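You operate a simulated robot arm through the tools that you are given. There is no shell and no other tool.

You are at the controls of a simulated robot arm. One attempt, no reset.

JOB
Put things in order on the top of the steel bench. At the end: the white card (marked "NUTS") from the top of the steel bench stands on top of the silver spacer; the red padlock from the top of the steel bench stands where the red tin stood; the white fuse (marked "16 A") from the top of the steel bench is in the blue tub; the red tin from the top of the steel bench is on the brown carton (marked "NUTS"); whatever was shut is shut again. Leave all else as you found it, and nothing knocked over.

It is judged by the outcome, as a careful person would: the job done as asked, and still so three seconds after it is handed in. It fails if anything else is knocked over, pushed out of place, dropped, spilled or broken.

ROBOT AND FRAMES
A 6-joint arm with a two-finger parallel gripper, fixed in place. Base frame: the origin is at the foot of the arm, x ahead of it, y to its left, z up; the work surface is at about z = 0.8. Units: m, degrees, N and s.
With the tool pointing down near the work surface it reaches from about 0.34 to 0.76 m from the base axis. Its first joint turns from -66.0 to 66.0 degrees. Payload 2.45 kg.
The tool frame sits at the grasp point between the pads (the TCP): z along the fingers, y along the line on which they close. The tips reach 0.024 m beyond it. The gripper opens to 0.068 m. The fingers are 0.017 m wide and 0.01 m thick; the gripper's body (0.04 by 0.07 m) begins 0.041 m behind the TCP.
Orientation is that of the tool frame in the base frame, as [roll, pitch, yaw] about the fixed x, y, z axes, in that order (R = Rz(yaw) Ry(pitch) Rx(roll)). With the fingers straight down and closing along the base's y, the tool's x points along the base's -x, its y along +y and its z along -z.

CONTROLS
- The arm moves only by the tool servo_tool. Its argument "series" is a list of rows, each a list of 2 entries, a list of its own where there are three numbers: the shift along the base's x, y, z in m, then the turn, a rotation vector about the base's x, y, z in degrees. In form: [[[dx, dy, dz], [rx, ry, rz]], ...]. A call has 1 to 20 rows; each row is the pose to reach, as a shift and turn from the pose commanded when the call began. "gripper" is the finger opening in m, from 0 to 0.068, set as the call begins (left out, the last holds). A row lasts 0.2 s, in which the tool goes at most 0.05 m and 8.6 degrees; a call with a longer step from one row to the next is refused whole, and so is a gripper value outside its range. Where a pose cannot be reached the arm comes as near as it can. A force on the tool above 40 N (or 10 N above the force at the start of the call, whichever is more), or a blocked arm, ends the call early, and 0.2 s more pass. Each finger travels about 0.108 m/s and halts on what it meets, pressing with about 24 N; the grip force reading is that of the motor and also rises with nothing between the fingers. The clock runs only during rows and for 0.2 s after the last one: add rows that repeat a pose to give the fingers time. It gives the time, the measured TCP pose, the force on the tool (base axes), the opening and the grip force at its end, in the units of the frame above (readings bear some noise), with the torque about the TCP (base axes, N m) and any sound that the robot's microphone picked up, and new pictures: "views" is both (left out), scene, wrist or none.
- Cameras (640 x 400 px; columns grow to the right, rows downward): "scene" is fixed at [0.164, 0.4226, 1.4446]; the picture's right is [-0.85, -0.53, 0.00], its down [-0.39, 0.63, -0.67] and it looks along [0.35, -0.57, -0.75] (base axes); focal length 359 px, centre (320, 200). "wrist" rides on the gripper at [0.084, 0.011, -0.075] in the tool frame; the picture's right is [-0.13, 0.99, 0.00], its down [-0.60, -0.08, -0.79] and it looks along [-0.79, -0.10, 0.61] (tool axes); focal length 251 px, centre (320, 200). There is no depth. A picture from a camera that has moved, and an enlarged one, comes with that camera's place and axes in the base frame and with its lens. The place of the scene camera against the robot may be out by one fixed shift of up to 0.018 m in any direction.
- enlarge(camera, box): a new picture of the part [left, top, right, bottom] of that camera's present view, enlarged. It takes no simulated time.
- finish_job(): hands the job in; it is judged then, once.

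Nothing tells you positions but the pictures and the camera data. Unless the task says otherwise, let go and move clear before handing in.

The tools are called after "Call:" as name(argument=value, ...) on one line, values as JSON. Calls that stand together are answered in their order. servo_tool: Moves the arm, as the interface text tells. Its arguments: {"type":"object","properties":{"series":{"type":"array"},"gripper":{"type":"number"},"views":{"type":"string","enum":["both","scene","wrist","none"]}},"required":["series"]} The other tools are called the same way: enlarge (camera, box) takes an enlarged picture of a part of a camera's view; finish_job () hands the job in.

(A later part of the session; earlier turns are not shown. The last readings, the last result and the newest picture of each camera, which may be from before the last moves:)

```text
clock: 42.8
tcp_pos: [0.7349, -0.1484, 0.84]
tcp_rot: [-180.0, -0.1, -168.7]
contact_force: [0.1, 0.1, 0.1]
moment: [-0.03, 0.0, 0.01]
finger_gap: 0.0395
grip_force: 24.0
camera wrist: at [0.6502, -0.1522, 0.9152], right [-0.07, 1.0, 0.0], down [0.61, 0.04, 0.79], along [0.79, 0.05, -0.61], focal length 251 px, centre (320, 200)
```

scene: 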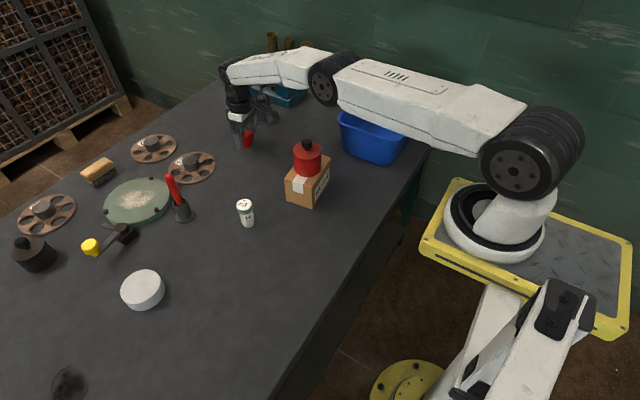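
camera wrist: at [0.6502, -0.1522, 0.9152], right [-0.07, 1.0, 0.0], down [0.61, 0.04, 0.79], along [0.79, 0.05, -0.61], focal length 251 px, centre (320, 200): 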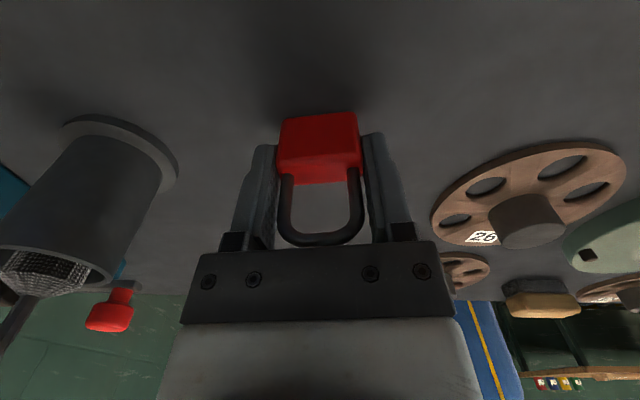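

Held at 0.0395 m. I lift it, carry it at a safe height to where the tin stood (about 0.395, 0.171), turning back the yaw on the way.

Call:
servo_tool(series=[[[0, 0, 0.01], [0, 0, 0]], [[0, 0, 0.04], [0, 0, 0]], [[0, 0, 0.08], [0, 0, 0]], [[0, 0, 0.12], [0, 0, 0]], [[0, 0, 0.13], [0, 0, 0]]])

Call:
servo_tool(series=[[[-0.03, 0.028, 0], [0, 0, 0]], [[-0.06, 0.056, 0], [0, 0, 0]], [[-0.09, 0.084, 0], [0, 0, 0]], [[-0.12, 0.112, 0], [0, 0, 0]], [[-0.15, 0.14, 0], [0, 0, 0]], [[-0.18, 0.169, 0], [0, 0, -3]], [[-0.21, 0.197, 0], [0, 0, -6]], [[-0.24, 0.225, 0], [0, 0, -9]], [[-0.27, 0.253, 0], [0, 0, -11.3]], [[-0.3, 0.281, 0], [0, 0, -11.3]], [[-0.325, 0.304, 0], [0, 0, -11.3]], [[-0.3393, 0.3184, 0], [0, 0, -11.3]], [[-0.3393, 0.3184, -0.04], [0, 0, -11.3]], [[-0.3393, 0.3184, -0.08], [0, 0, -11.3]], [[-0.3393, 0.3184, -0.11], [0, 0, -11.3]], [[-0.3393, 0.3184, -0.11], [0, 0, -11.3]]])

```text
clock: 44.0
tcp_pos: [0.735, -0.1488, 0.9706]
tcp_rot: [180.0, 0.0, -168.8]
contact_force: [-0.1, 0.2, -1.5]
moment: [0.02, 0.0, 0.0]
finger_gap: 0.0395
grip_force: 23.8
camera wrist: at [0.6493, -0.1525, 1.0455], right [-0.07, 1.0, 0.0], down [0.61, 0.04, 0.79], along [0.79, 0.05, -0.61], focal length 251 px, centre (320, 200)
```

scene: 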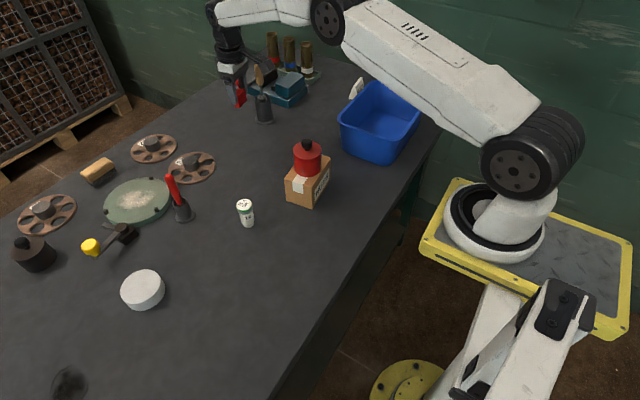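
wrist: 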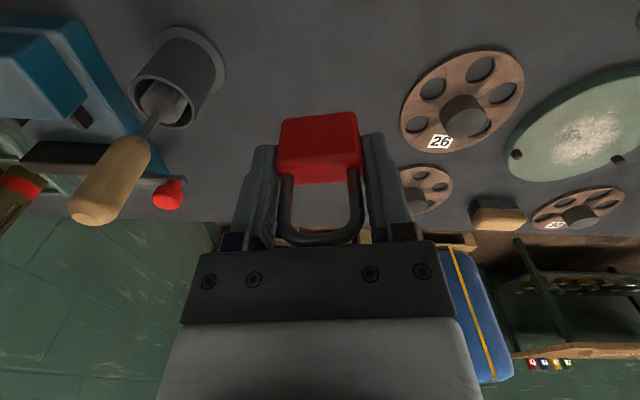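

```text
clock: 47.4
tcp_pos: [0.396, 0.1714, 0.861]
tcp_rot: [179.9, 0.1, -180.0]
contact_force: [0.8, -0.1, -1.1]
moment: [0.02, 0.0, 0.0]
finger_gap: 0.0397
grip_force: 23.9
camera wrist: at [0.3114, 0.1823, 0.9352], right [0.13, 0.99, 0.0], down [0.6, -0.08, 0.79], along [0.79, -0.1, -0.61], focal length 251 px, centre (320, 200)
```

scene: 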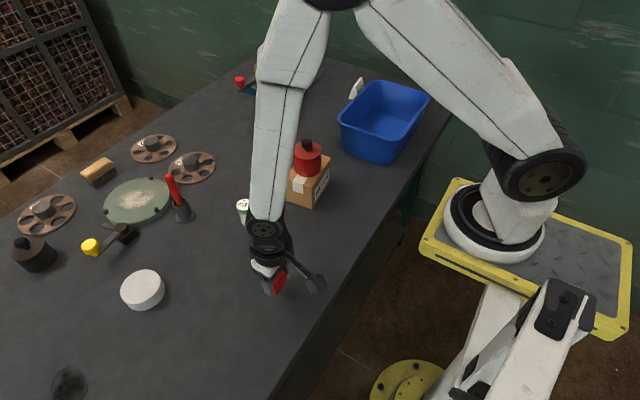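
wrist: 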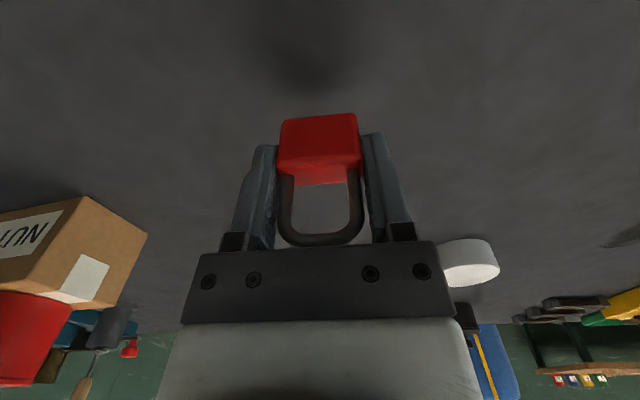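

The padlock is above the tin's former place. I lower to near contact and then in 1 mm steps.

Call:
servo_tool(series=[[[0, 0.0005, -0.01], [0, 0, 0]], [[0, 0.0005, -0.018], [0, 0, 0]], [[0, 0.0005, -0.018], [0, 0, 0]]], views="none")

Call:
servo_tool(series=[[[0, 0, -0.001], [0, 0, 0]], [[0, 0, -0.002], [0, 0, 0]], [[0, 0, -0.002], [0, 0, 0]]], views="none")

```text
clock: 48.2
tcp_pos: [0.3962, 0.1717, 0.8431]
tcp_rot: [179.9, 0.1, -180.0]
contact_force: [-0.3, -0.3, -1.1]
moment: [-0.03, 0.01, 0.0]
finger_gap: 0.0396
grip_force: 24.2
```

```text
clock: 49.0
tcp_pos: [0.396, 0.1718, 0.8405]
tcp_rot: [179.9, 0.1, -179.9]
contact_force: [-2.3, -1.6, 13.7]
moment: [-0.11, 0.07, -0.02]
finger_gap: 0.0393
grip_force: 23.9
```

It has touched down. I release and rise straight up.

Call:
servo_tool(series=[[[0, 0, 0.0007], [0, 0, 0]], [[0, 0, 0.0007], [0, 0, 0]], [[0, 0, 0.0007], [0, 0, 0]], [[0, 0, 0.03], [0, 0, 0]], [[0, 0, 0.07], [0, 0, 0]], [[0, 0, 0.11], [0, 0, 0]], [[0, 0, 0.11], [0, 0, 0]]], gripper=0.068)

Call:
enlarge(camera="scene", box=[240, 230, 330, 320])

Call:
enlarge(camera="wrist", box=[220, 0, 420, 140])

```text
clock: 50.6
tcp_pos: [0.3955, 0.1699, 0.9506]
tcp_rot: [180.0, 0.1, 180.0]
contact_force: [1.1, -0.5, 0.3]
moment: [0.01, 0.0, 0.01]
finger_gap: 0.0679
grip_force: 0.1
camera wrist: at [0.3111, 0.1822, 1.0248], right [0.13, 0.99, 0.0], down [0.6, -0.08, 0.79], along [0.79, -0.1, -0.61], focal length 251 px, centre (320, 200)
```

scene: 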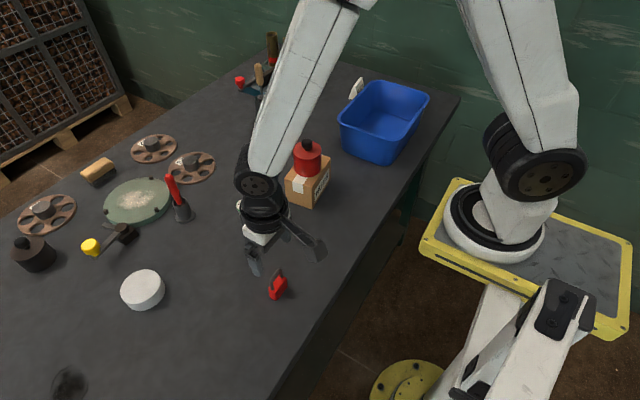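
wrist: 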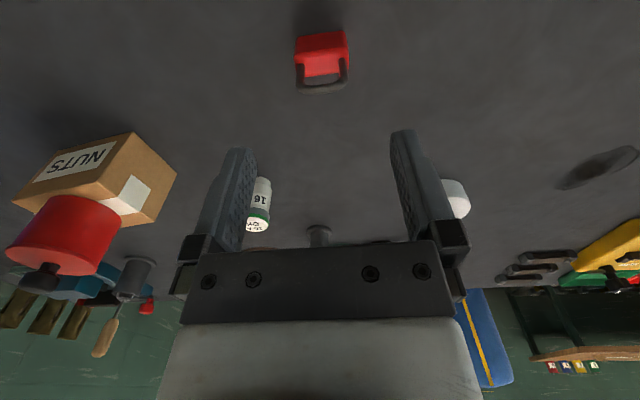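

```text
4.44 times, centred on (285, 275) of scene
camera zoom: at [0.164, 0.4226, 1.4446], right [-0.85, -0.53, 0.0], down [-0.39, 0.63, -0.67], along [0.35, -0.57, -0.75], focal length 1597 px, centre (476, -133)
```

zoom: 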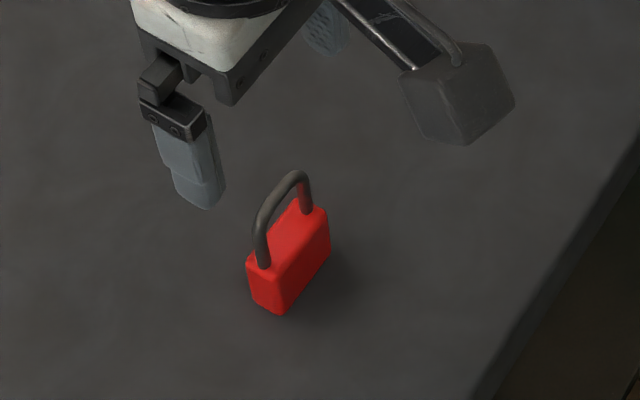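

```text
2.86 times, centred on (320, 70) of wrist
camera zoom: at [0.3111, 0.1822, 1.0248], right [0.13, 0.99, 0.0], down [0.6, -0.08, 0.79], along [0.79, -0.1, -0.61], focal length 718 px, centre (320, 571)
```

zoom: 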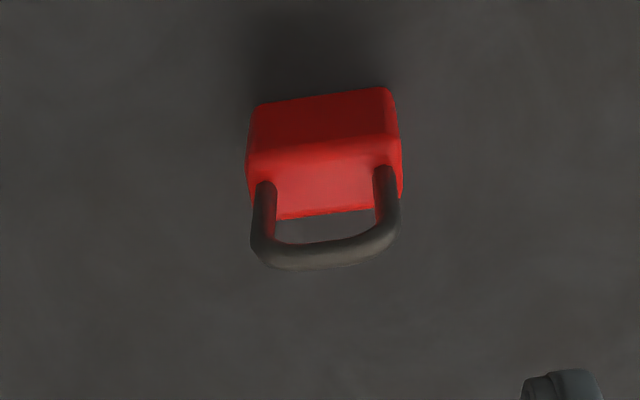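

The padlock stands where the tin stood. Next the white fuse at about (0.555, 0.076); I move closer for a look.

Call:
servo_tool(series=[[[0.03, -0.025, 0], [0, 0, 0]], [[0.06, -0.05, 0], [0, 0, 0]], [[0.09, -0.075, 0], [0, 0, 0]], [[0.12, -0.095, 0], [0, 0, 0]], [[0.12, -0.095, 0], [0, 0, 0]]], views="wrist")

Call:
enlarge(camera="wrist", box=[240, 40, 400, 180])

Call:
enlarge(camera="scene", box=[225, 180, 275, 240])

```text
clock: 51.8
tcp_pos: [0.5141, 0.0764, 0.9505]
tcp_rot: [180.0, 0.0, -180.0]
contact_force: [0.1, -0.2, -0.9]
moment: [-0.03, 0.01, -0.01]
finger_gap: 0.0682
grip_force: 0.0
camera wrist: at [0.4305, 0.0876, 1.0249], right [0.13, 0.99, 0.0], down [0.6, -0.08, 0.79], along [0.79, -0.1, -0.61], focal length 251 px, centre (320, 200)
```

wrist: 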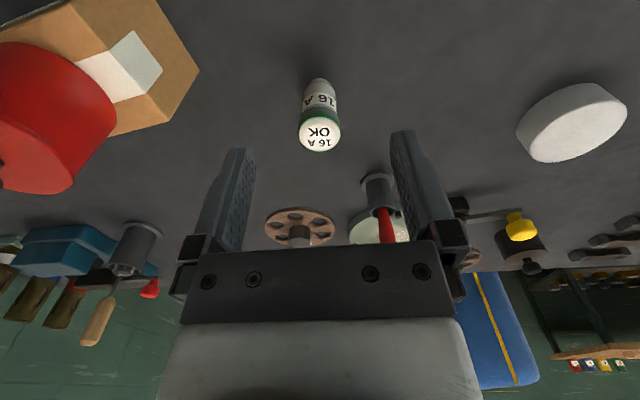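

```text
2.86 times, centred on (320, 110) of wrist
camera zoom: at [0.4305, 0.0876, 1.0249], right [0.13, 0.99, 0.0], down [0.6, -0.08, 0.79], along [0.79, -0.1, -0.61], focal length 718 px, centre (320, 457)
```

zoom: 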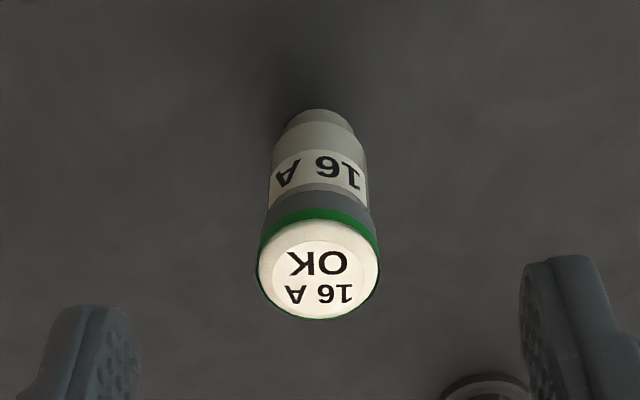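

```text
6.67 times, centred on (250, 210) of scene
camera zoom: at [0.164, 0.4226, 1.4446], right [-0.85, -0.53, 0.0], down [-0.39, 0.63, -0.67], along [0.35, -0.57, -0.75], focal length 2396 px, centre (787, 133)
```

zoom: 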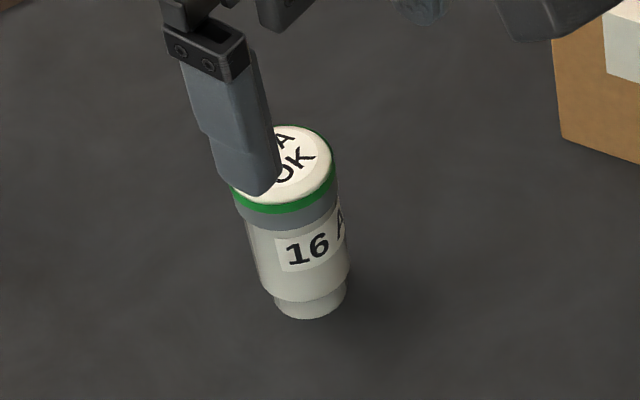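

The fuse stands at about (0.554, 0.072), top at z = 0.865, cap about 0.033 wide. I go over it and down to z = 0.853.

Call:
servo_tool(series=[[[0.02, -0.002, 0], [0, 0, 0]], [[0.0391, -0.0036, -0.01], [0, 0, 0]], [[0.0391, -0.0036, -0.04], [0, 0, 0]], [[0.0391, -0.0036, -0.07], [0, 0, 0]], [[0.0391, -0.0036, -0.0973], [0, 0, 0]], [[0.0391, -0.0036, -0.0973], [0, 0, 0]]])

Call:
enlarge(camera="wrist", box=[220, 80, 420, 260])

```text
clock: 53.2
tcp_pos: [0.5545, 0.0721, 0.8523]
tcp_rot: [180.0, 0.0, 179.9]
contact_force: [-0.5, -0.2, -0.3]
moment: [0.0, 0.03, 0.01]
finger_gap: 0.0684
grip_force: 0.0
camera wrist: at [0.4699, 0.0842, 0.9271], right [0.13, 0.99, 0.0], down [0.6, -0.08, 0.79], along [0.79, -0.1, -0.61], focal length 251 px, centre (320, 200)
```

scene: 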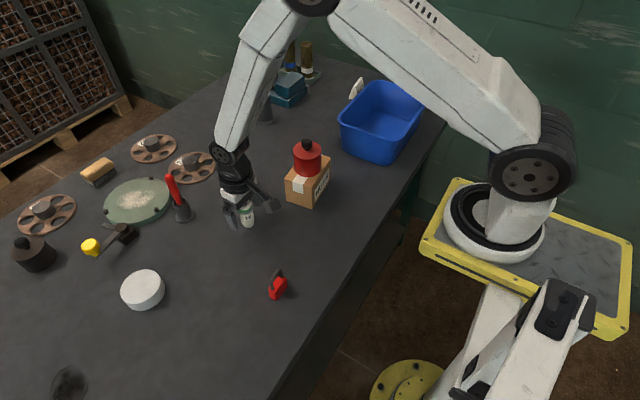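
wrist: 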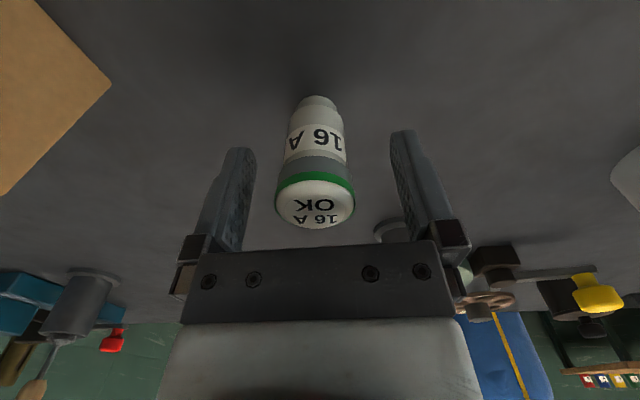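

```text
2.22 times, centred on (320, 170) of wrist
camera zoom: at [0.4699, 0.0842, 0.9271], right [0.13, 0.99, 0.0], down [0.6, -0.08, 0.79], along [0.79, -0.1, -0.61], focal length 559 px, centre (320, 267)
```

zoom: 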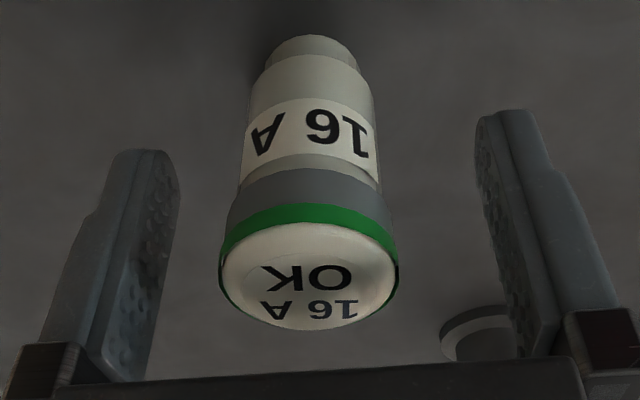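

The fuse is centred between the pads. Closing on it, then a small test lift.

Call:
servo_tool(series=[[[0, 0, 0], [0, 0, 0]], [[0, 0, 0], [0, 0, 0]], [[0, 0, 0], [0, 0, 0]], [[0, 0, 0], [0, 0, 0]]], gripper=0.0, views="none")

Call:
servo_tool(series=[[[0, 0, 0.005], [0, 0, 0]], [[0, 0, 0.012], [0, 0, 0]], [[0, 0, 0.012], [0, 0, 0]]])

Call:
enlarge(camera="wrist", box=[220, 80, 420, 260])

Call:
enlarge(camera="scene", box=[205, 160, 285, 240])

```text
clock: 54.2
tcp_pos: [0.5538, 0.0723, 0.8523]
tcp_rot: [179.9, 0.0, 179.9]
contact_force: [0.3, 0.1, 1.1]
moment: [-0.01, -0.01, -0.01]
finger_gap: 0.0299
grip_force: 24.5
```

```text
clock: 55.0
tcp_pos: [0.5538, 0.0714, 0.8643]
tcp_rot: [180.0, -0.1, -180.0]
contact_force: [-0.4, 0.0, -0.5]
moment: [-0.02, 0.01, -0.01]
finger_gap: 0.0296
grip_force: 24.2
camera wrist: at [0.4697, 0.0842, 0.9392], right [0.13, 0.99, 0.0], down [0.6, -0.08, 0.79], along [0.79, -0.1, -0.61], focal length 251 px, centre (320, 200)
```

scene: 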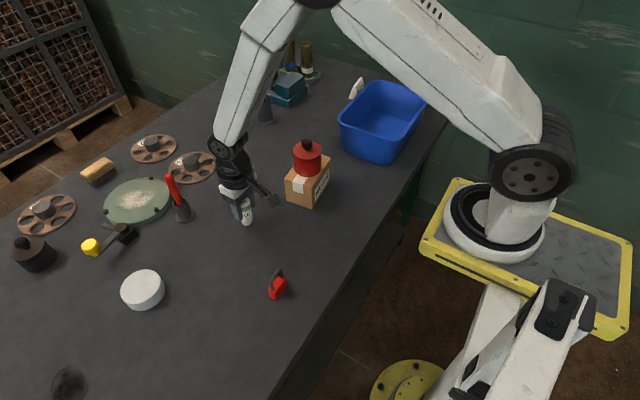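
wrist: 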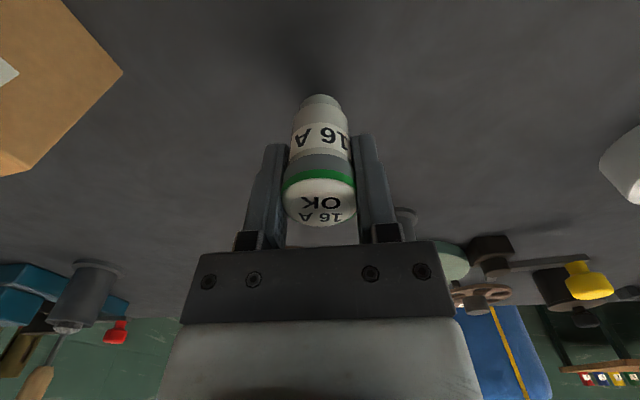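

```text
2.22 times, centred on (320, 170) of wrist
camera zoom: at [0.4697, 0.0842, 0.9392], right [0.13, 0.99, 0.0], down [0.6, -0.08, 0.79], along [0.79, -0.1, -0.61], focal length 559 px, centre (320, 267)
```

zoom: 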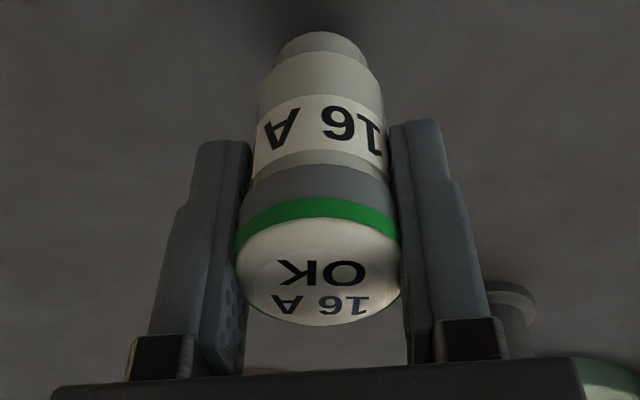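

```text
5.00 times, centred on (245, 200) of scene
camera zoom: at [0.164, 0.4226, 1.4446], right [-0.85, -0.53, 0.0], down [-0.39, 0.63, -0.67], along [0.35, -0.57, -0.75], focal length 1797 px, centre (695, 200)
```

zoom: 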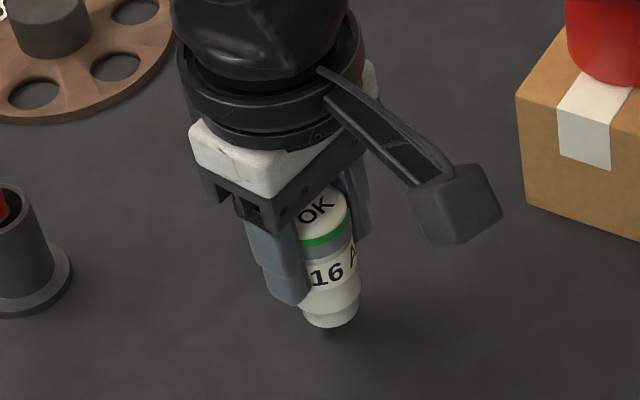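

The whole fuse came up in one piece. I raise it well above the tin and carry it to above the tub for a look inside.

Call:
servo_tool(series=[[[0, 0, 0.045], [0, 0, 0]], [[0, 0, 0.09], [0, 0, 0]], [[0, 0, 0.135], [0, 0, 0]], [[0, 0, 0.18], [0, 0, 0]], [[0, 0, 0.216], [0, 0, 0]], [[-0.014, -0.042, 0.216], [0, 0, 0]], [[-0.028, -0.084, 0.216], [0, 0, 0]], [[-0.042, -0.126, 0.216], [0, 0, 0]], [[-0.056, -0.168, 0.216], [0, 0, 0]], [[-0.07, -0.21, 0.216], [0, 0, 0]], [[-0.085, -0.252, 0.216], [0, 0, 0]], [[-0.1, -0.294, 0.216], [0, 0, 0]], [[-0.115, -0.336, 0.216], [0, 0, 0]], [[-0.13, -0.378, 0.216], [0, 0, 0]], [[-0.145, -0.41, 0.216], [0, 0, 0]], [[-0.154, -0.432, 0.216], [0, 0, 0]], [[-0.154, -0.432, 0.216], [0, 0, 0]]])

```text
clock: 58.6
tcp_pos: [0.4007, -0.3602, 1.0817]
tcp_rot: [-180.0, 0.0, 180.0]
contact_force: [-0.1, 0.0, -0.9]
moment: [0.0, 0.0, -0.02]
finger_gap: 0.0295
grip_force: 24.0
camera wrist: at [0.3162, -0.3484, 1.1559], right [0.13, 0.99, 0.0], down [0.6, -0.08, 0.79], along [0.79, -0.1, -0.61], focal length 251 px, centre (320, 200)
```

scene: 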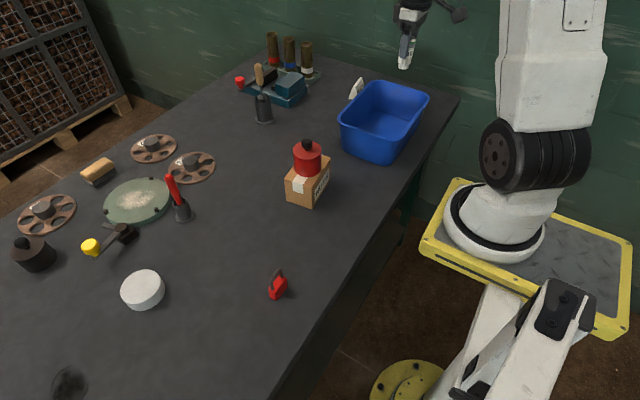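
wrist: 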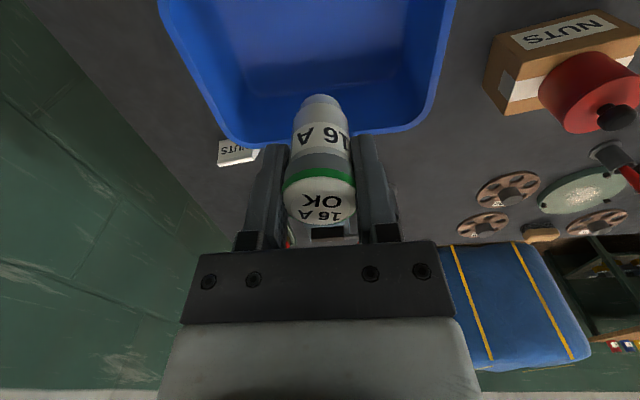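

The tub spans about x 0.35–0.515, y -0.48 to -0.25, with the rim near z = 0.91. To keep the wrist camera clear of the rim I turn the tool -90° so the camera lies along the tub's length, and centre above (0.43, -0.40).

Call:
servo_tool(series=[[[0.0025, -0.003, 0], [0, 0, -8]], [[0.005, -0.007, 0], [0, 0, -16]], [[0.008, -0.011, 0], [0, 0, -24]], [[0.011, -0.015, 0], [0, 0, -32]], [[0.014, -0.019, 0], [0, 0, -40]], [[0.017, -0.023, 0], [0, 0, -48]], [[0.02, -0.027, 0], [0, 0, -56]], [[0.022, -0.031, 0], [0, 0, -64]], [[0.025, -0.035, 0], [0, 0, -72]], [[0.027, -0.038, 0], [0, 0, -80]], [[0.0293, -0.04, 0], [0, 0, -85]], [[0.0293, -0.04, 0], [0, 0, -85]]])

```text
clock: 61.2
tcp_pos: [0.4291, -0.4007, 1.0809]
tcp_rot: [-179.9, 0.1, 94.9]
contact_force: [0.0, -0.2, -1.7]
moment: [-0.02, -0.02, -0.01]
finger_gap: 0.0295
grip_force: 23.9
camera wrist: at [0.4333, -0.3142, 1.1556], right [1.0, -0.04, 0.0], down [-0.03, -0.61, 0.79], along [-0.03, -0.79, -0.61], focal length 251 px, centre (320, 200)
```

scene: 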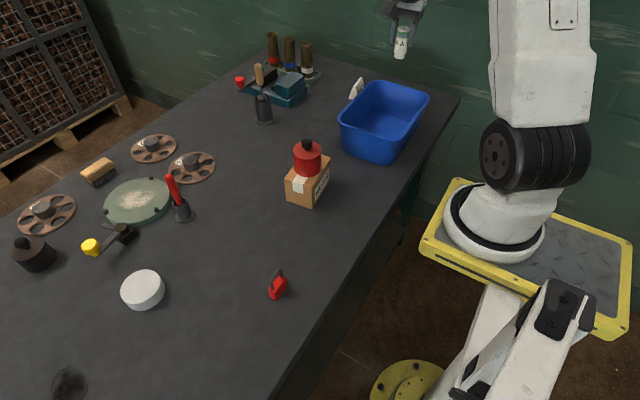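
wrist: 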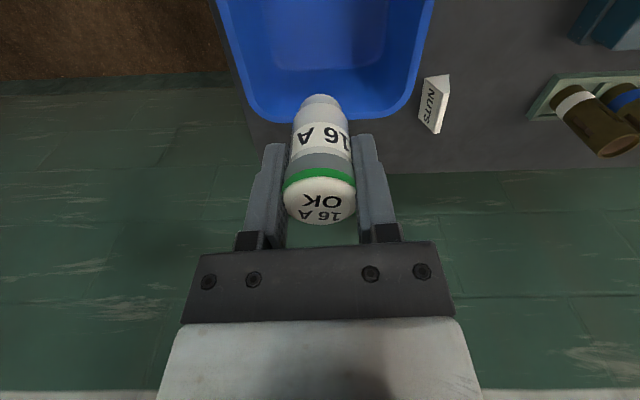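

The view confirms the tub's interior centre line at about x = 0.438. I shift 8 mm and descend into the tub, stopping 2 cm above the floor to check.

Call:
servo_tool(series=[[[0.004, 0, -0.03], [0, 0, 0]], [[0.008, 0, -0.07], [0, 0, 0]], [[0.008, 0, -0.11], [0, 0, 0]], [[0.008, 0, -0.15], [0, 0, 0]], [[0.008, 0, -0.18], [0, 0, 0]], [[0.008, 0, -0.2], [0, 0, 0]], [[0.008, 0, -0.2], [0, 0, 0]]])

Call:
enlarge(camera="scene", box=[320, 40, 450, 170])

```text
clock: 62.8
tcp_pos: [0.4378, -0.3997, 0.8805]
tcp_rot: [-180.0, 0.1, 95.1]
contact_force: [0.0, 0.3, -1.4]
moment: [-0.02, -0.02, 0.05]
finger_gap: 0.0295
grip_force: 24.4
camera wrist: at [0.4411, -0.3142, 0.9551], right [1.0, -0.04, 0.0], down [-0.03, -0.61, 0.79], along [-0.03, -0.79, -0.61], focal length 251 px, centre (320, 200)
```

scene: 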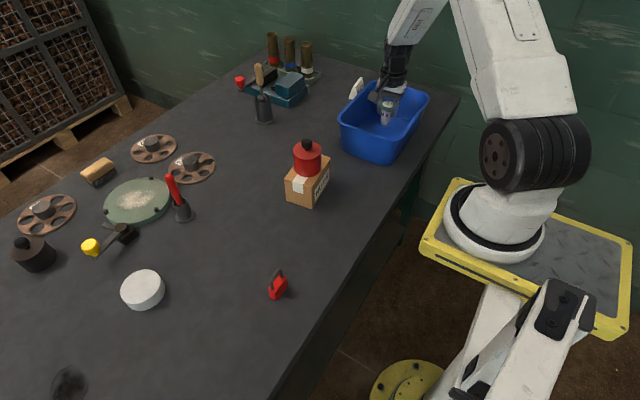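
wrist: 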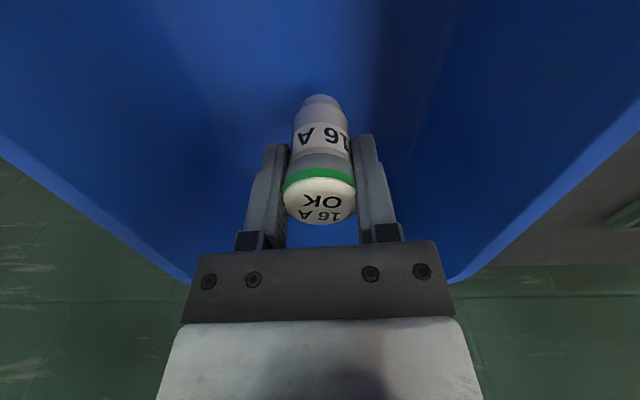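

```text
3.08 times, centred on (385, 105) of scene
camera zoom: at [0.164, 0.4226, 1.4446], right [-0.85, -0.53, 0.0], down [-0.39, 0.63, -0.67], along [0.35, -0.57, -0.75], focal length 1106 px, centre (120, 492)
```

zoom: 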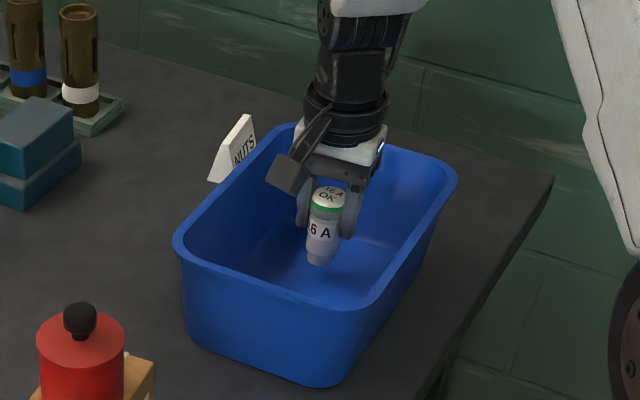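

The fuse hangs inside the tub, clear of the walls and camera clear of the rim. I lower slowly until it touches the floor.

Call:
servo_tool(series=[[[0, 0, -0.003], [0, 0, 0]], [[0, 0, -0.006], [0, 0, 0]], [[0, 0, -0.009], [0, 0, 0]], [[0, 0, -0.012], [0, 0, 0]], [[0, 0, -0.014], [0, 0, 0]], [[0, 0, -0.016], [0, 0, 0]]], views="none")

Call:
servo_tool(series=[[[0, 0, -0.001], [0, 0, 0]], [[0, 0, -0.002], [0, 0, 0]], [[0, 0, -0.003], [0, 0, 0]]], views="none")

```text
clock: 64.2
tcp_pos: [0.4378, -0.3993, 0.8631]
tcp_rot: [-180.0, -0.1, 94.9]
contact_force: [-0.4, -0.2, -1.1]
moment: [0.01, -0.01, -0.02]
finger_gap: 0.029
grip_force: 24.2
```

```text
clock: 65.0
tcp_pos: [0.4371, -0.4002, 0.8622]
tcp_rot: [179.9, -0.1, 95.0]
contact_force: [0.4, 0.9, -0.9]
moment: [0.03, 0.01, 0.0]
finger_gap: 0.0294
grip_force: 24.1
```

No contact yet. I continue in 1 mm steps.

Call:
servo_tool(series=[[[0, 0, -0.001], [0, 0, 0]], [[0, 0, -0.002], [0, 0, 0]], [[0, 0, -0.002], [0, 0, 0]]], views="none")

Call:
servo_tool(series=[[[0, 0, -0.001], [0, 0, 0]], [[0, 0, -0.001], [0, 0, 0]]], views="none")

```text
clock: 65.8
tcp_pos: [0.4374, -0.4004, 0.8603]
tcp_rot: [179.9, 0.1, 94.9]
contact_force: [-0.5, 1.5, 7.3]
moment: [0.06, 0.04, 0.06]
finger_gap: 0.0292
grip_force: 24.3
```

```text
clock: 66.4
tcp_pos: [0.4384, -0.4001, 0.8601]
tcp_rot: [179.9, 0.1, 95.0]
contact_force: [-0.4, 1.7, 15.0]
moment: [0.01, 0.08, 0.07]
finger_gap: 0.0293
grip_force: 24.4
```

The fuse is on the tub floor. I open partly, let it settle, then rise straight out.

Call:
servo_tool(series=[[[0, 0, 0.001], [0, 0, 0]], [[0, 0, 0.001], [0, 0, 0]], [[0, 0, 0.001], [0, 0, 0]], [[0, 0, 0.03], [0, 0, 0]], [[0, 0, 0.07], [0, 0, 0]], [[0, 0, 0.11], [0, 0, 0]], [[0, 0, 0.15], [0, 0, 0]], [[0, 0, 0.19], [0, 0, 0]], [[0, 0, 0.22], [0, 0, 0]], [[0, 0, 0.22], [0, 0, 0]]], gripper=0.055)

Call:
enlarge(camera="scene", box=[320, 40, 450, 170])

Call:
enlarge(camera="wrist", box=[360, 40, 640, 200])

```text
clock: 68.6
tcp_pos: [0.4385, -0.3992, 1.0772]
tcp_rot: [180.0, 0.0, 94.9]
contact_force: [-0.3, 0.1, 0.4]
moment: [-0.01, -0.03, -0.03]
finger_gap: 0.0548
grip_force: 0.1
camera wrist: at [0.4413, -0.3134, 1.1538], right [1.0, -0.04, 0.0], down [-0.03, -0.61, 0.79], along [-0.03, -0.79, -0.61], focal length 251 px, centre (320, 200)
```

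scene: 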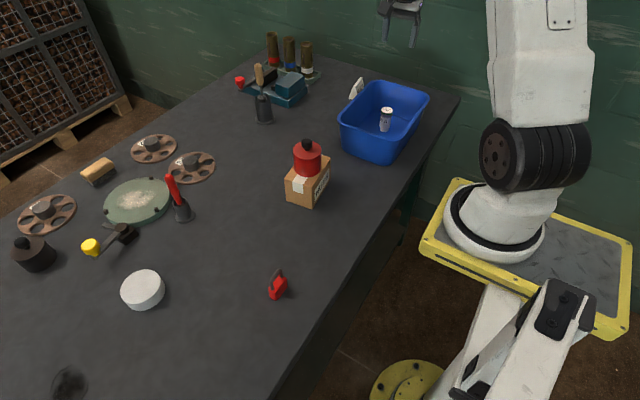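
wrist: 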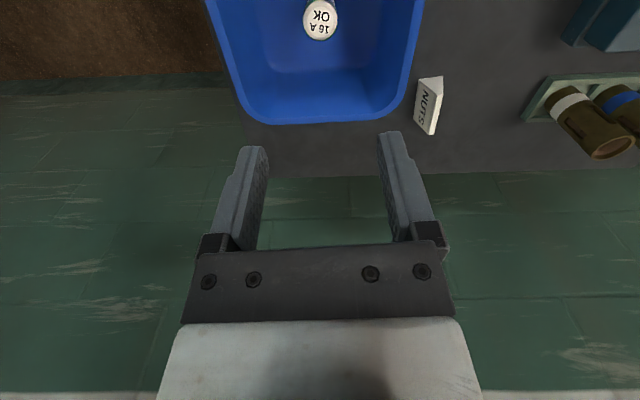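

```text
3.08 times, centred on (385, 105) of scene
camera zoom: at [0.164, 0.4226, 1.4446], right [-0.85, -0.53, 0.0], down [-0.39, 0.63, -0.67], along [0.35, -0.57, -0.75], focal length 1106 px, centre (120, 492)
```

zoom: 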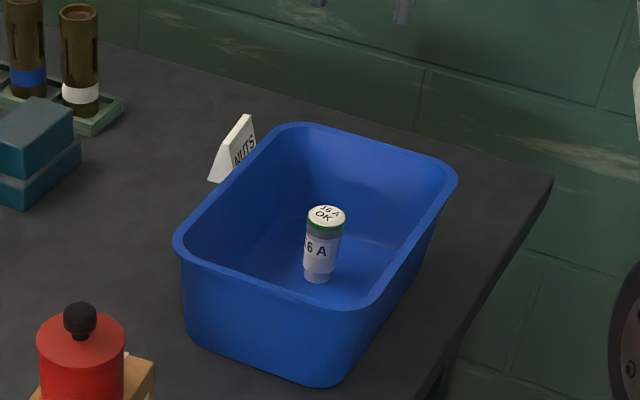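

```text
2.29 times, centred on (500, 120) of wrist
camera zoom: at [0.4413, -0.3134, 1.1538], right [1.0, -0.04, 0.0], down [-0.03, -0.61, 0.79], along [-0.03, -0.79, -0.61], focal length 575 px, centre (-91, 383)
```

zoom: 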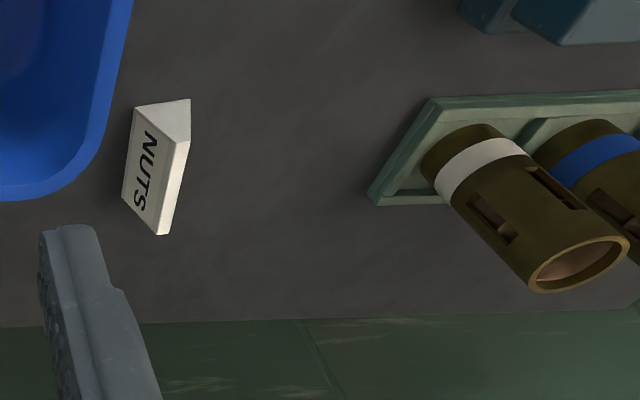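

The fuse stands upright in the tub. Now the card: a wedge about 0.065 long, 0.032 wide at its base and 0.0435 high, near (0.596, -0.528). I move the wrist nearer for a better look.

Call:
servo_tool(series=[[[0.04, -0.01, 0], [0, 0, 0]], [[0.08, -0.02, -0.01], [0, 0, 0]], [[0.12, -0.03, -0.03], [0, 0, 0]], [[0.15, -0.04, -0.06], [0, 0, 0]], [[0.1515, -0.04, -0.1], [0, 0, 0]], [[0.1515, -0.04, -0.1], [0, 0, 0]]], gripper=0.068)

Call:
enlarge(camera="wrist", box=[240, 40, 400, 180])

```text
clock: 70.0
tcp_pos: [0.5891, -0.4385, 0.9792]
tcp_rot: [-180.0, -0.1, 95.0]
contact_force: [0.2, -0.3, -0.8]
moment: [-0.03, -0.01, 0.02]
finger_gap: 0.068
grip_force: 0.0
camera wrist: at [0.593, -0.3537, 1.0527], right [1.0, -0.04, 0.0], down [-0.03, -0.61, 0.79], along [-0.03, -0.79, -0.61], focal length 251 px, centre (320, 200)
```

scene: 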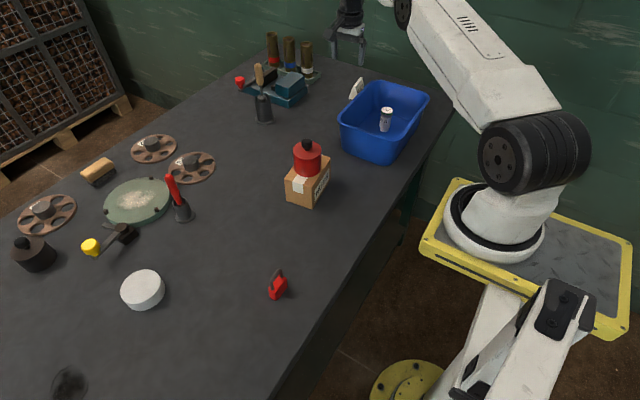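
wrist: 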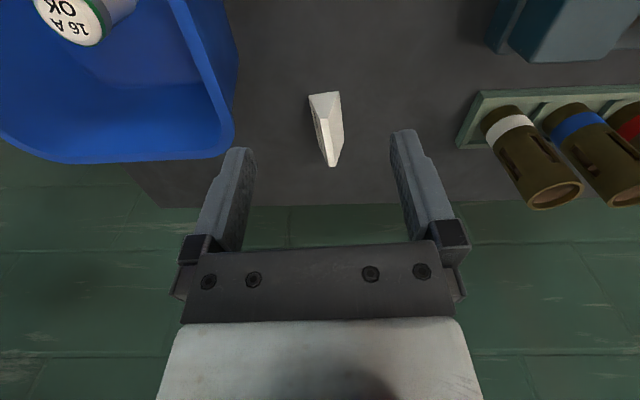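

```text
2.86 times, centred on (320, 110) of wrist
camera zoom: at [0.593, -0.3537, 1.0527], right [1.0, -0.04, 0.0], down [-0.03, -0.61, 0.79], along [-0.03, -0.79, -0.61], focal length 718 px, centre (320, 457)
```

zoom: 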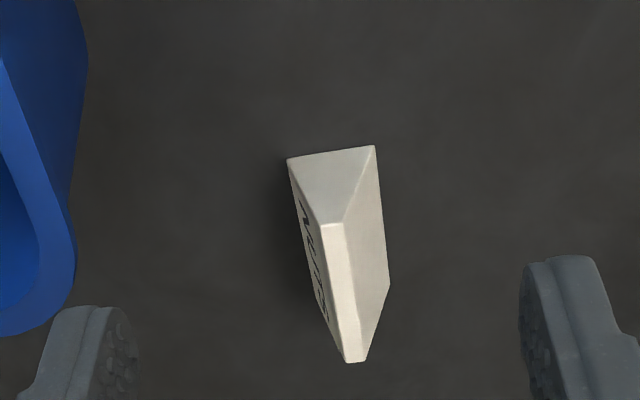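

The card is centred at about (0.596, -0.528), turned about 7°, top at z = 0.844. That is 0.796 m out, so I first test how far the arm reaches with the tool straight down while still above it.

Call:
servo_tool(series=[[[0.003, -0.03, -0.01], [0, 0, 2.2]], [[0.005, -0.06, -0.02], [0, 0, 2.2]], [[0.007, -0.0895, -0.03], [0, 0, 2.2]], [[0.007, -0.0895, -0.05], [0, 0, 2.2]], [[0.007, -0.0895, -0.07], [0, 0, 2.2]], [[0.007, -0.0895, -0.07], [0, 0, 2.2]]])

```text
clock: 71.4
tcp_pos: [0.5577, -0.4862, 0.9331]
tcp_rot: [179.9, 0.1, 97.2]
contact_force: [0.3, -0.1, 0.5]
moment: [-0.03, 0.0, -0.02]
finger_gap: 0.068
grip_force: 0.1
out of reach, approached as far as the arm can: row 1, 2, 3, 4, 5, 6
camera wrist: at [0.5575, -0.4005, 1.0075], right [1.0, 0.0, 0.0], down [0.0, -0.61, 0.79], along [0.0, -0.79, -0.61], focal length 251 px, centre (320, 200)
```

scene: 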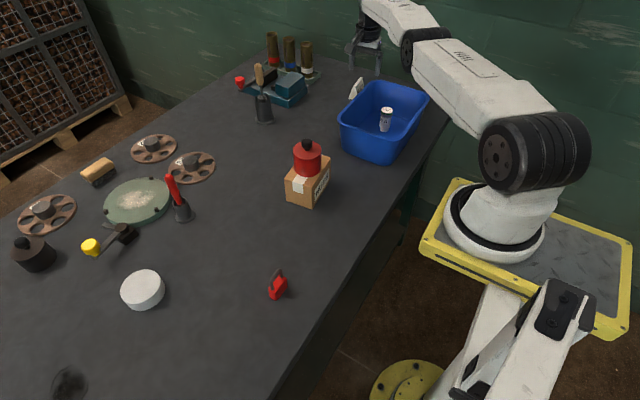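
wrist: 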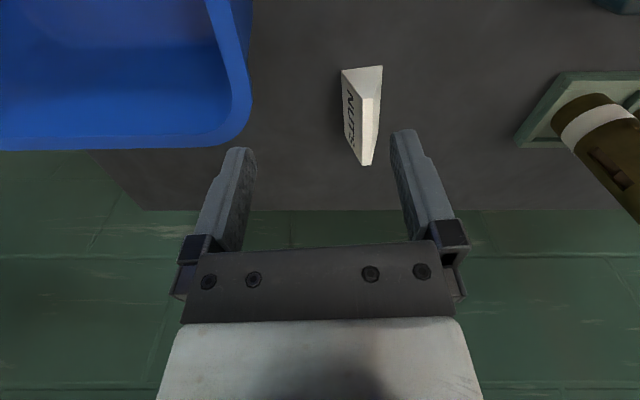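

Straight down it only reaches 0.74 m at this height, so I will need to tilt the tool. First I check what the commanded pose is now.

Call:
servo_tool(series=[[[0, 0.03, 0], [0, 0, 0]], [[0, 0.03, 0], [0, 0, 0]]], views="none")

```text
clock: 72.0
tcp_pos: [0.5583, -0.4566, 0.9331]
tcp_rot: [179.8, 0.1, 97.2]
contact_force: [-0.6, -0.2, -0.4]
moment: [0.05, 0.0, 0.03]
finger_gap: 0.0681
grip_force: 0.0
```

The commanded pose is the reached one. Now I tilt the tool 25° about its closing axis (fingers leaning outward along the card), and hover above the card at z = 0.90 as a reach test.

Call:
servo_tool(series=[[[0.01, 0, 0], [-8.3, -1.0, 0]], [[0.02, 0, 0], [-16.6, -2.1, 0]], [[0.03, 0, 0], [-24.8, -3.1, 0]], [[0.0377, -0.03, 0], [-24.8, -3.1, 0]], [[0.0377, -0.06, -0.01], [-24.8, -3.1, 0]], [[0.0377, -0.0695, -0.033], [-24.8, -3.1, 0]], [[0.0377, -0.0695, -0.033], [-24.8, -3.1, 0]]])

Call:
enlarge(camera="scene", box=[320, 20, 450, 150])

Call:
enlarge(camera="wrist", box=[220, 60, 420, 240])

```text
clock: 73.6
tcp_pos: [0.5947, -0.5244, 0.8999]
tcp_rot: [-180.0, 24.9, 97.2]
contact_force: [-0.2, 0.5, 0.9]
moment: [-0.02, -0.05, -0.03]
finger_gap: 0.068
grip_force: 0.0
out of reach, approached as far as the arm can: row 6, 7
camera wrist: at [0.5916, -0.414, 0.9316], right [1.0, 0.01, 0.05], down [-0.05, -0.22, 0.97], along [0.02, -0.98, -0.22], focal length 251 px, centre (320, 200)
```

scene: 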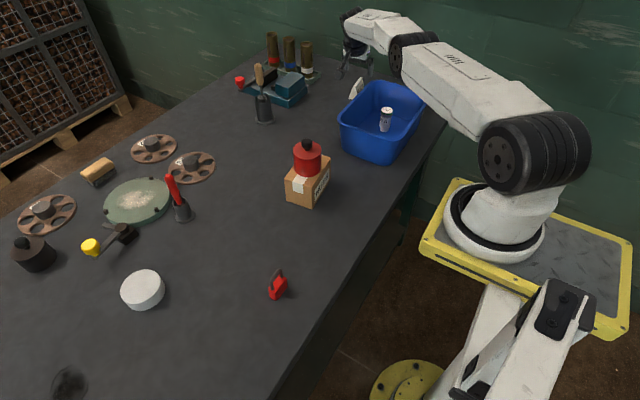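
wrist: 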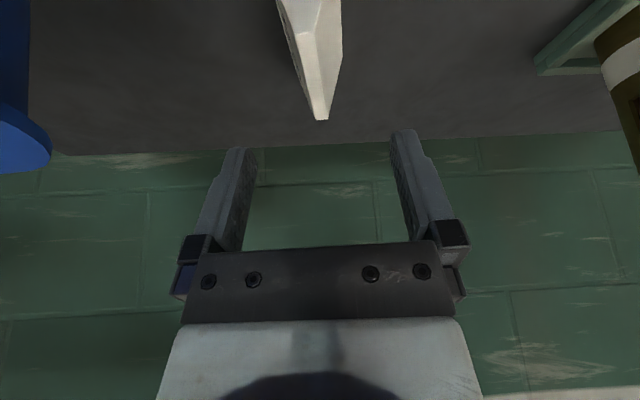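

```text
3.08 times, centred on (385, 85) of scene
camera zoom: at [0.164, 0.4226, 1.4446], right [-0.85, -0.53, 0.0], down [-0.39, 0.63, -0.67], along [0.35, -0.57, -0.75], focal length 1106 px, centre (120, 554)
```

zoom: 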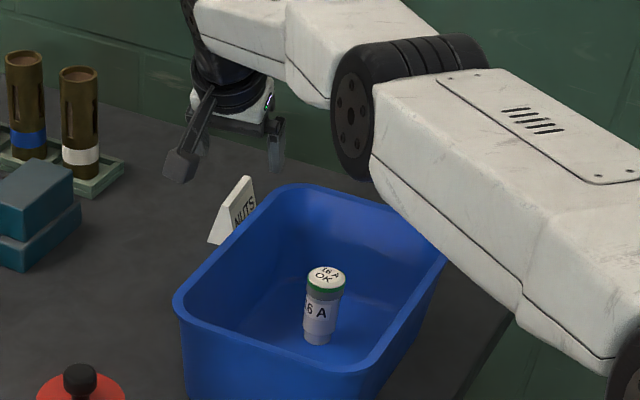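

```text
2.22 times, centred on (320, 150) of wrist
camera zoom: at [0.5916, -0.414, 0.9316], right [1.0, 0.01, 0.05], down [-0.05, -0.22, 0.97], along [0.02, -0.98, -0.22], focal length 559 px, centre (320, 311)
```

zoom: 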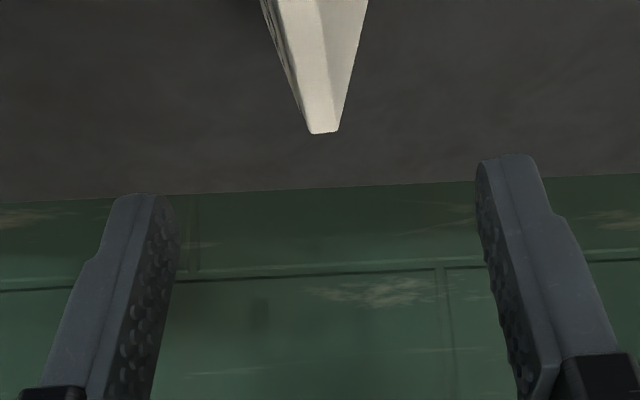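

With the 25° tilt the arm reaches the card. The fingers straddle it; I lower to z = 0.848 so that the fingertips are beside the card above its centre of mass, and check.

Call:
servo_tool(series=[[[0, 0, -0.015], [0, 0, 0]], [[0.0005, -0.0008, -0.03], [0, 0, 0]], [[0.001, -0.0016, -0.042], [0, 0, 0]], [[0.001, -0.0016, -0.0515], [0, 0, 0]], [[0.001, -0.0016, -0.0515], [0, 0, 0]]])

Call:
enlarge(camera="scene", box=[320, 20, 450, 150])

Call:
enlarge(camera="wrist", box=[220, 60, 420, 260])

```text
clock: 74.8
tcp_pos: [0.59, -0.5173, 0.8494]
tcp_rot: [-180.0, 25.2, 97.2]
contact_force: [-0.5, 0.3, -0.8]
moment: [-0.01, -0.02, 0.01]
finger_gap: 0.0678
grip_force: 0.0
out of reach, approached as far as the arm can: row 2, 3, 4, 5
camera wrist: at [0.5871, -0.4067, 0.8824], right [1.0, 0.01, 0.06], down [-0.05, -0.22, 0.97], along [0.02, -0.98, -0.22], focal length 251 px, centre (320, 200)
```

scene: 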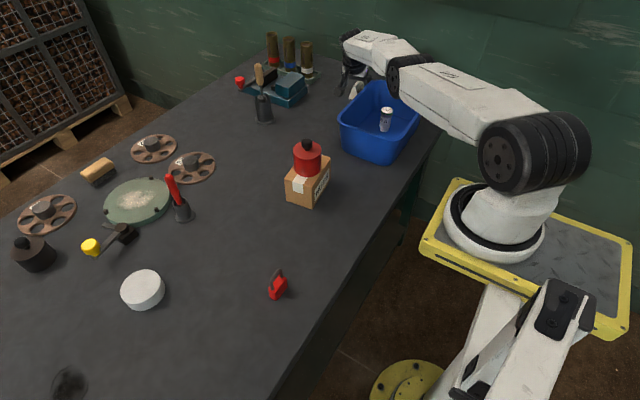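
wrist: 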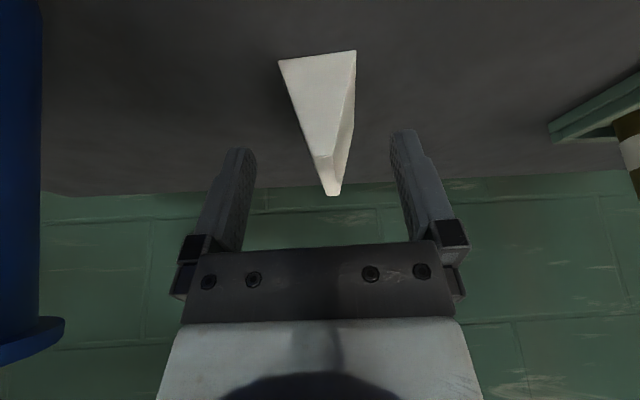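

```text
3.08 times, centred on (385, 85) of scene
camera zoom: at [0.164, 0.4226, 1.4446], right [-0.85, -0.53, 0.0], down [-0.39, 0.63, -0.67], along [0.35, -0.57, -0.75], focal length 1106 px, centre (120, 554)
```

zoom: 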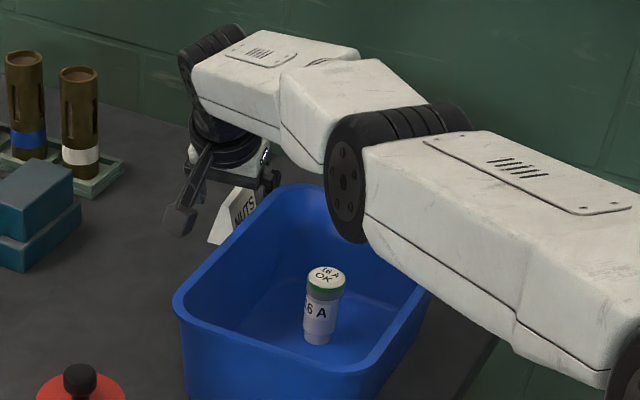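

```text
2.00 times, centred on (320, 160) of wrist
camera zoom: at [0.5871, -0.4067, 0.8824], right [1.0, 0.01, 0.06], down [-0.05, -0.22, 0.97], along [0.02, -0.98, -0.22], focal length 503 px, centre (320, 280)
```

zoom: 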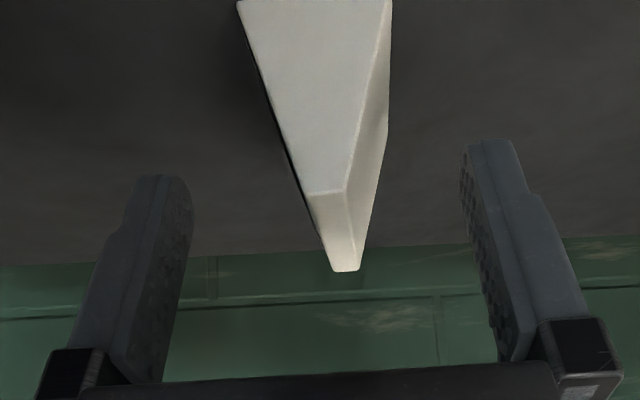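

At this height it falls about 9 mm short, so I increase the tilt to about 32°, which brings the fingertips to the card's middle, and re-check.

Call:
servo_tool(series=[[[0.002, -0.002, 0], [-3.5, -0.45, 0]], [[0.004, -0.004, 0], [-6.9, -0.87, 0]], [[0.0053, -0.0056, -0.0014], [-6.9, -0.87, 0]], [[0.0053, -0.0056, -0.0014], [-6.9, -0.87, 0]]])

Call:
enlarge(camera="scene", box=[320, 40, 420, 140])

Call:
enlarge(camera="wrist", box=[220, 60, 420, 260])

```text
clock: 75.8
tcp_pos: [0.5958, -0.5215, 0.8489]
tcp_rot: [180.0, 32.0, 97.2]
contact_force: [-0.2, -0.1, -0.6]
moment: [0.03, 0.01, 0.02]
finger_gap: 0.0682
grip_force: 0.1
camera wrist: at [0.5913, -0.409, 0.8677], right [1.0, 0.02, 0.07], down [-0.07, -0.1, 0.99], along [0.02, -0.99, -0.1], focal length 251 px, centre (320, 200)
```

scene: 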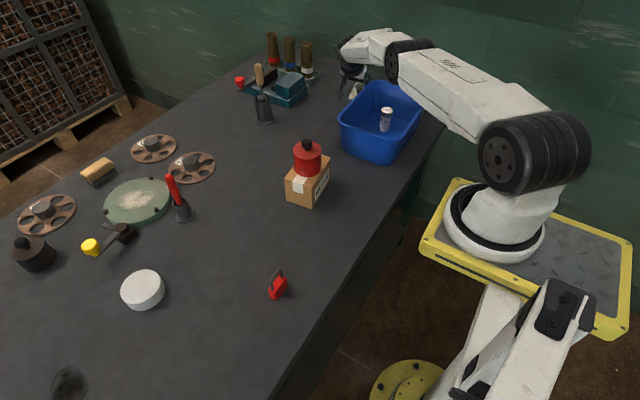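
wrist: 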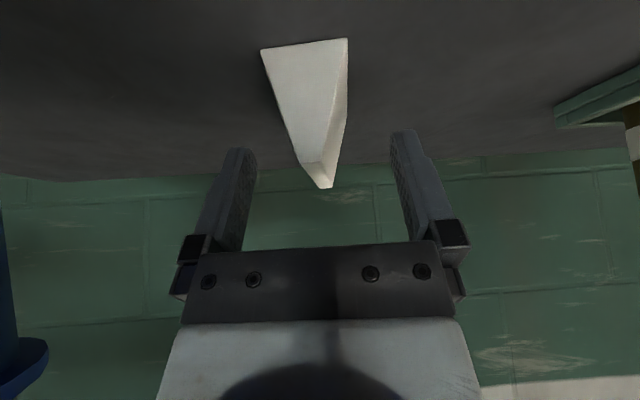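

```text
4.00 times, centred on (370, 90) of scene
camera zoom: at [0.164, 0.4226, 1.4446], right [-0.85, -0.53, 0.0], down [-0.39, 0.63, -0.67], along [0.35, -0.57, -0.75], focal length 1438 px, centre (120, 640)
```

zoom: 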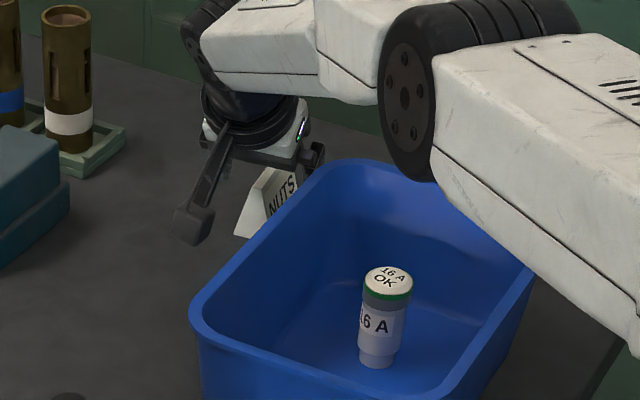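

```text
2.00 times, centred on (320, 160) of wrist
camera zoom: at [0.5913, -0.409, 0.8677], right [1.0, 0.02, 0.07], down [-0.07, -0.1, 0.99], along [0.02, -0.99, -0.1], focal length 503 px, centre (320, 280)
```

zoom: 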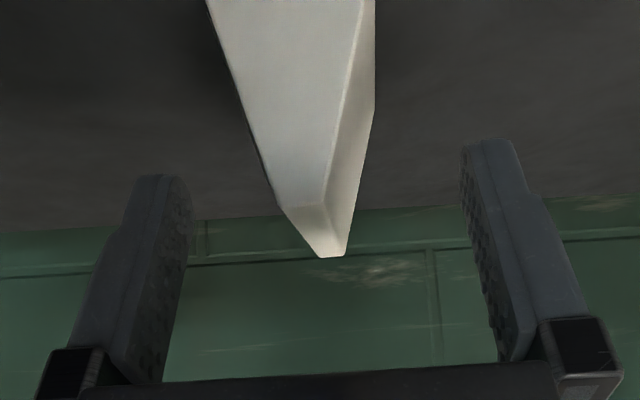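

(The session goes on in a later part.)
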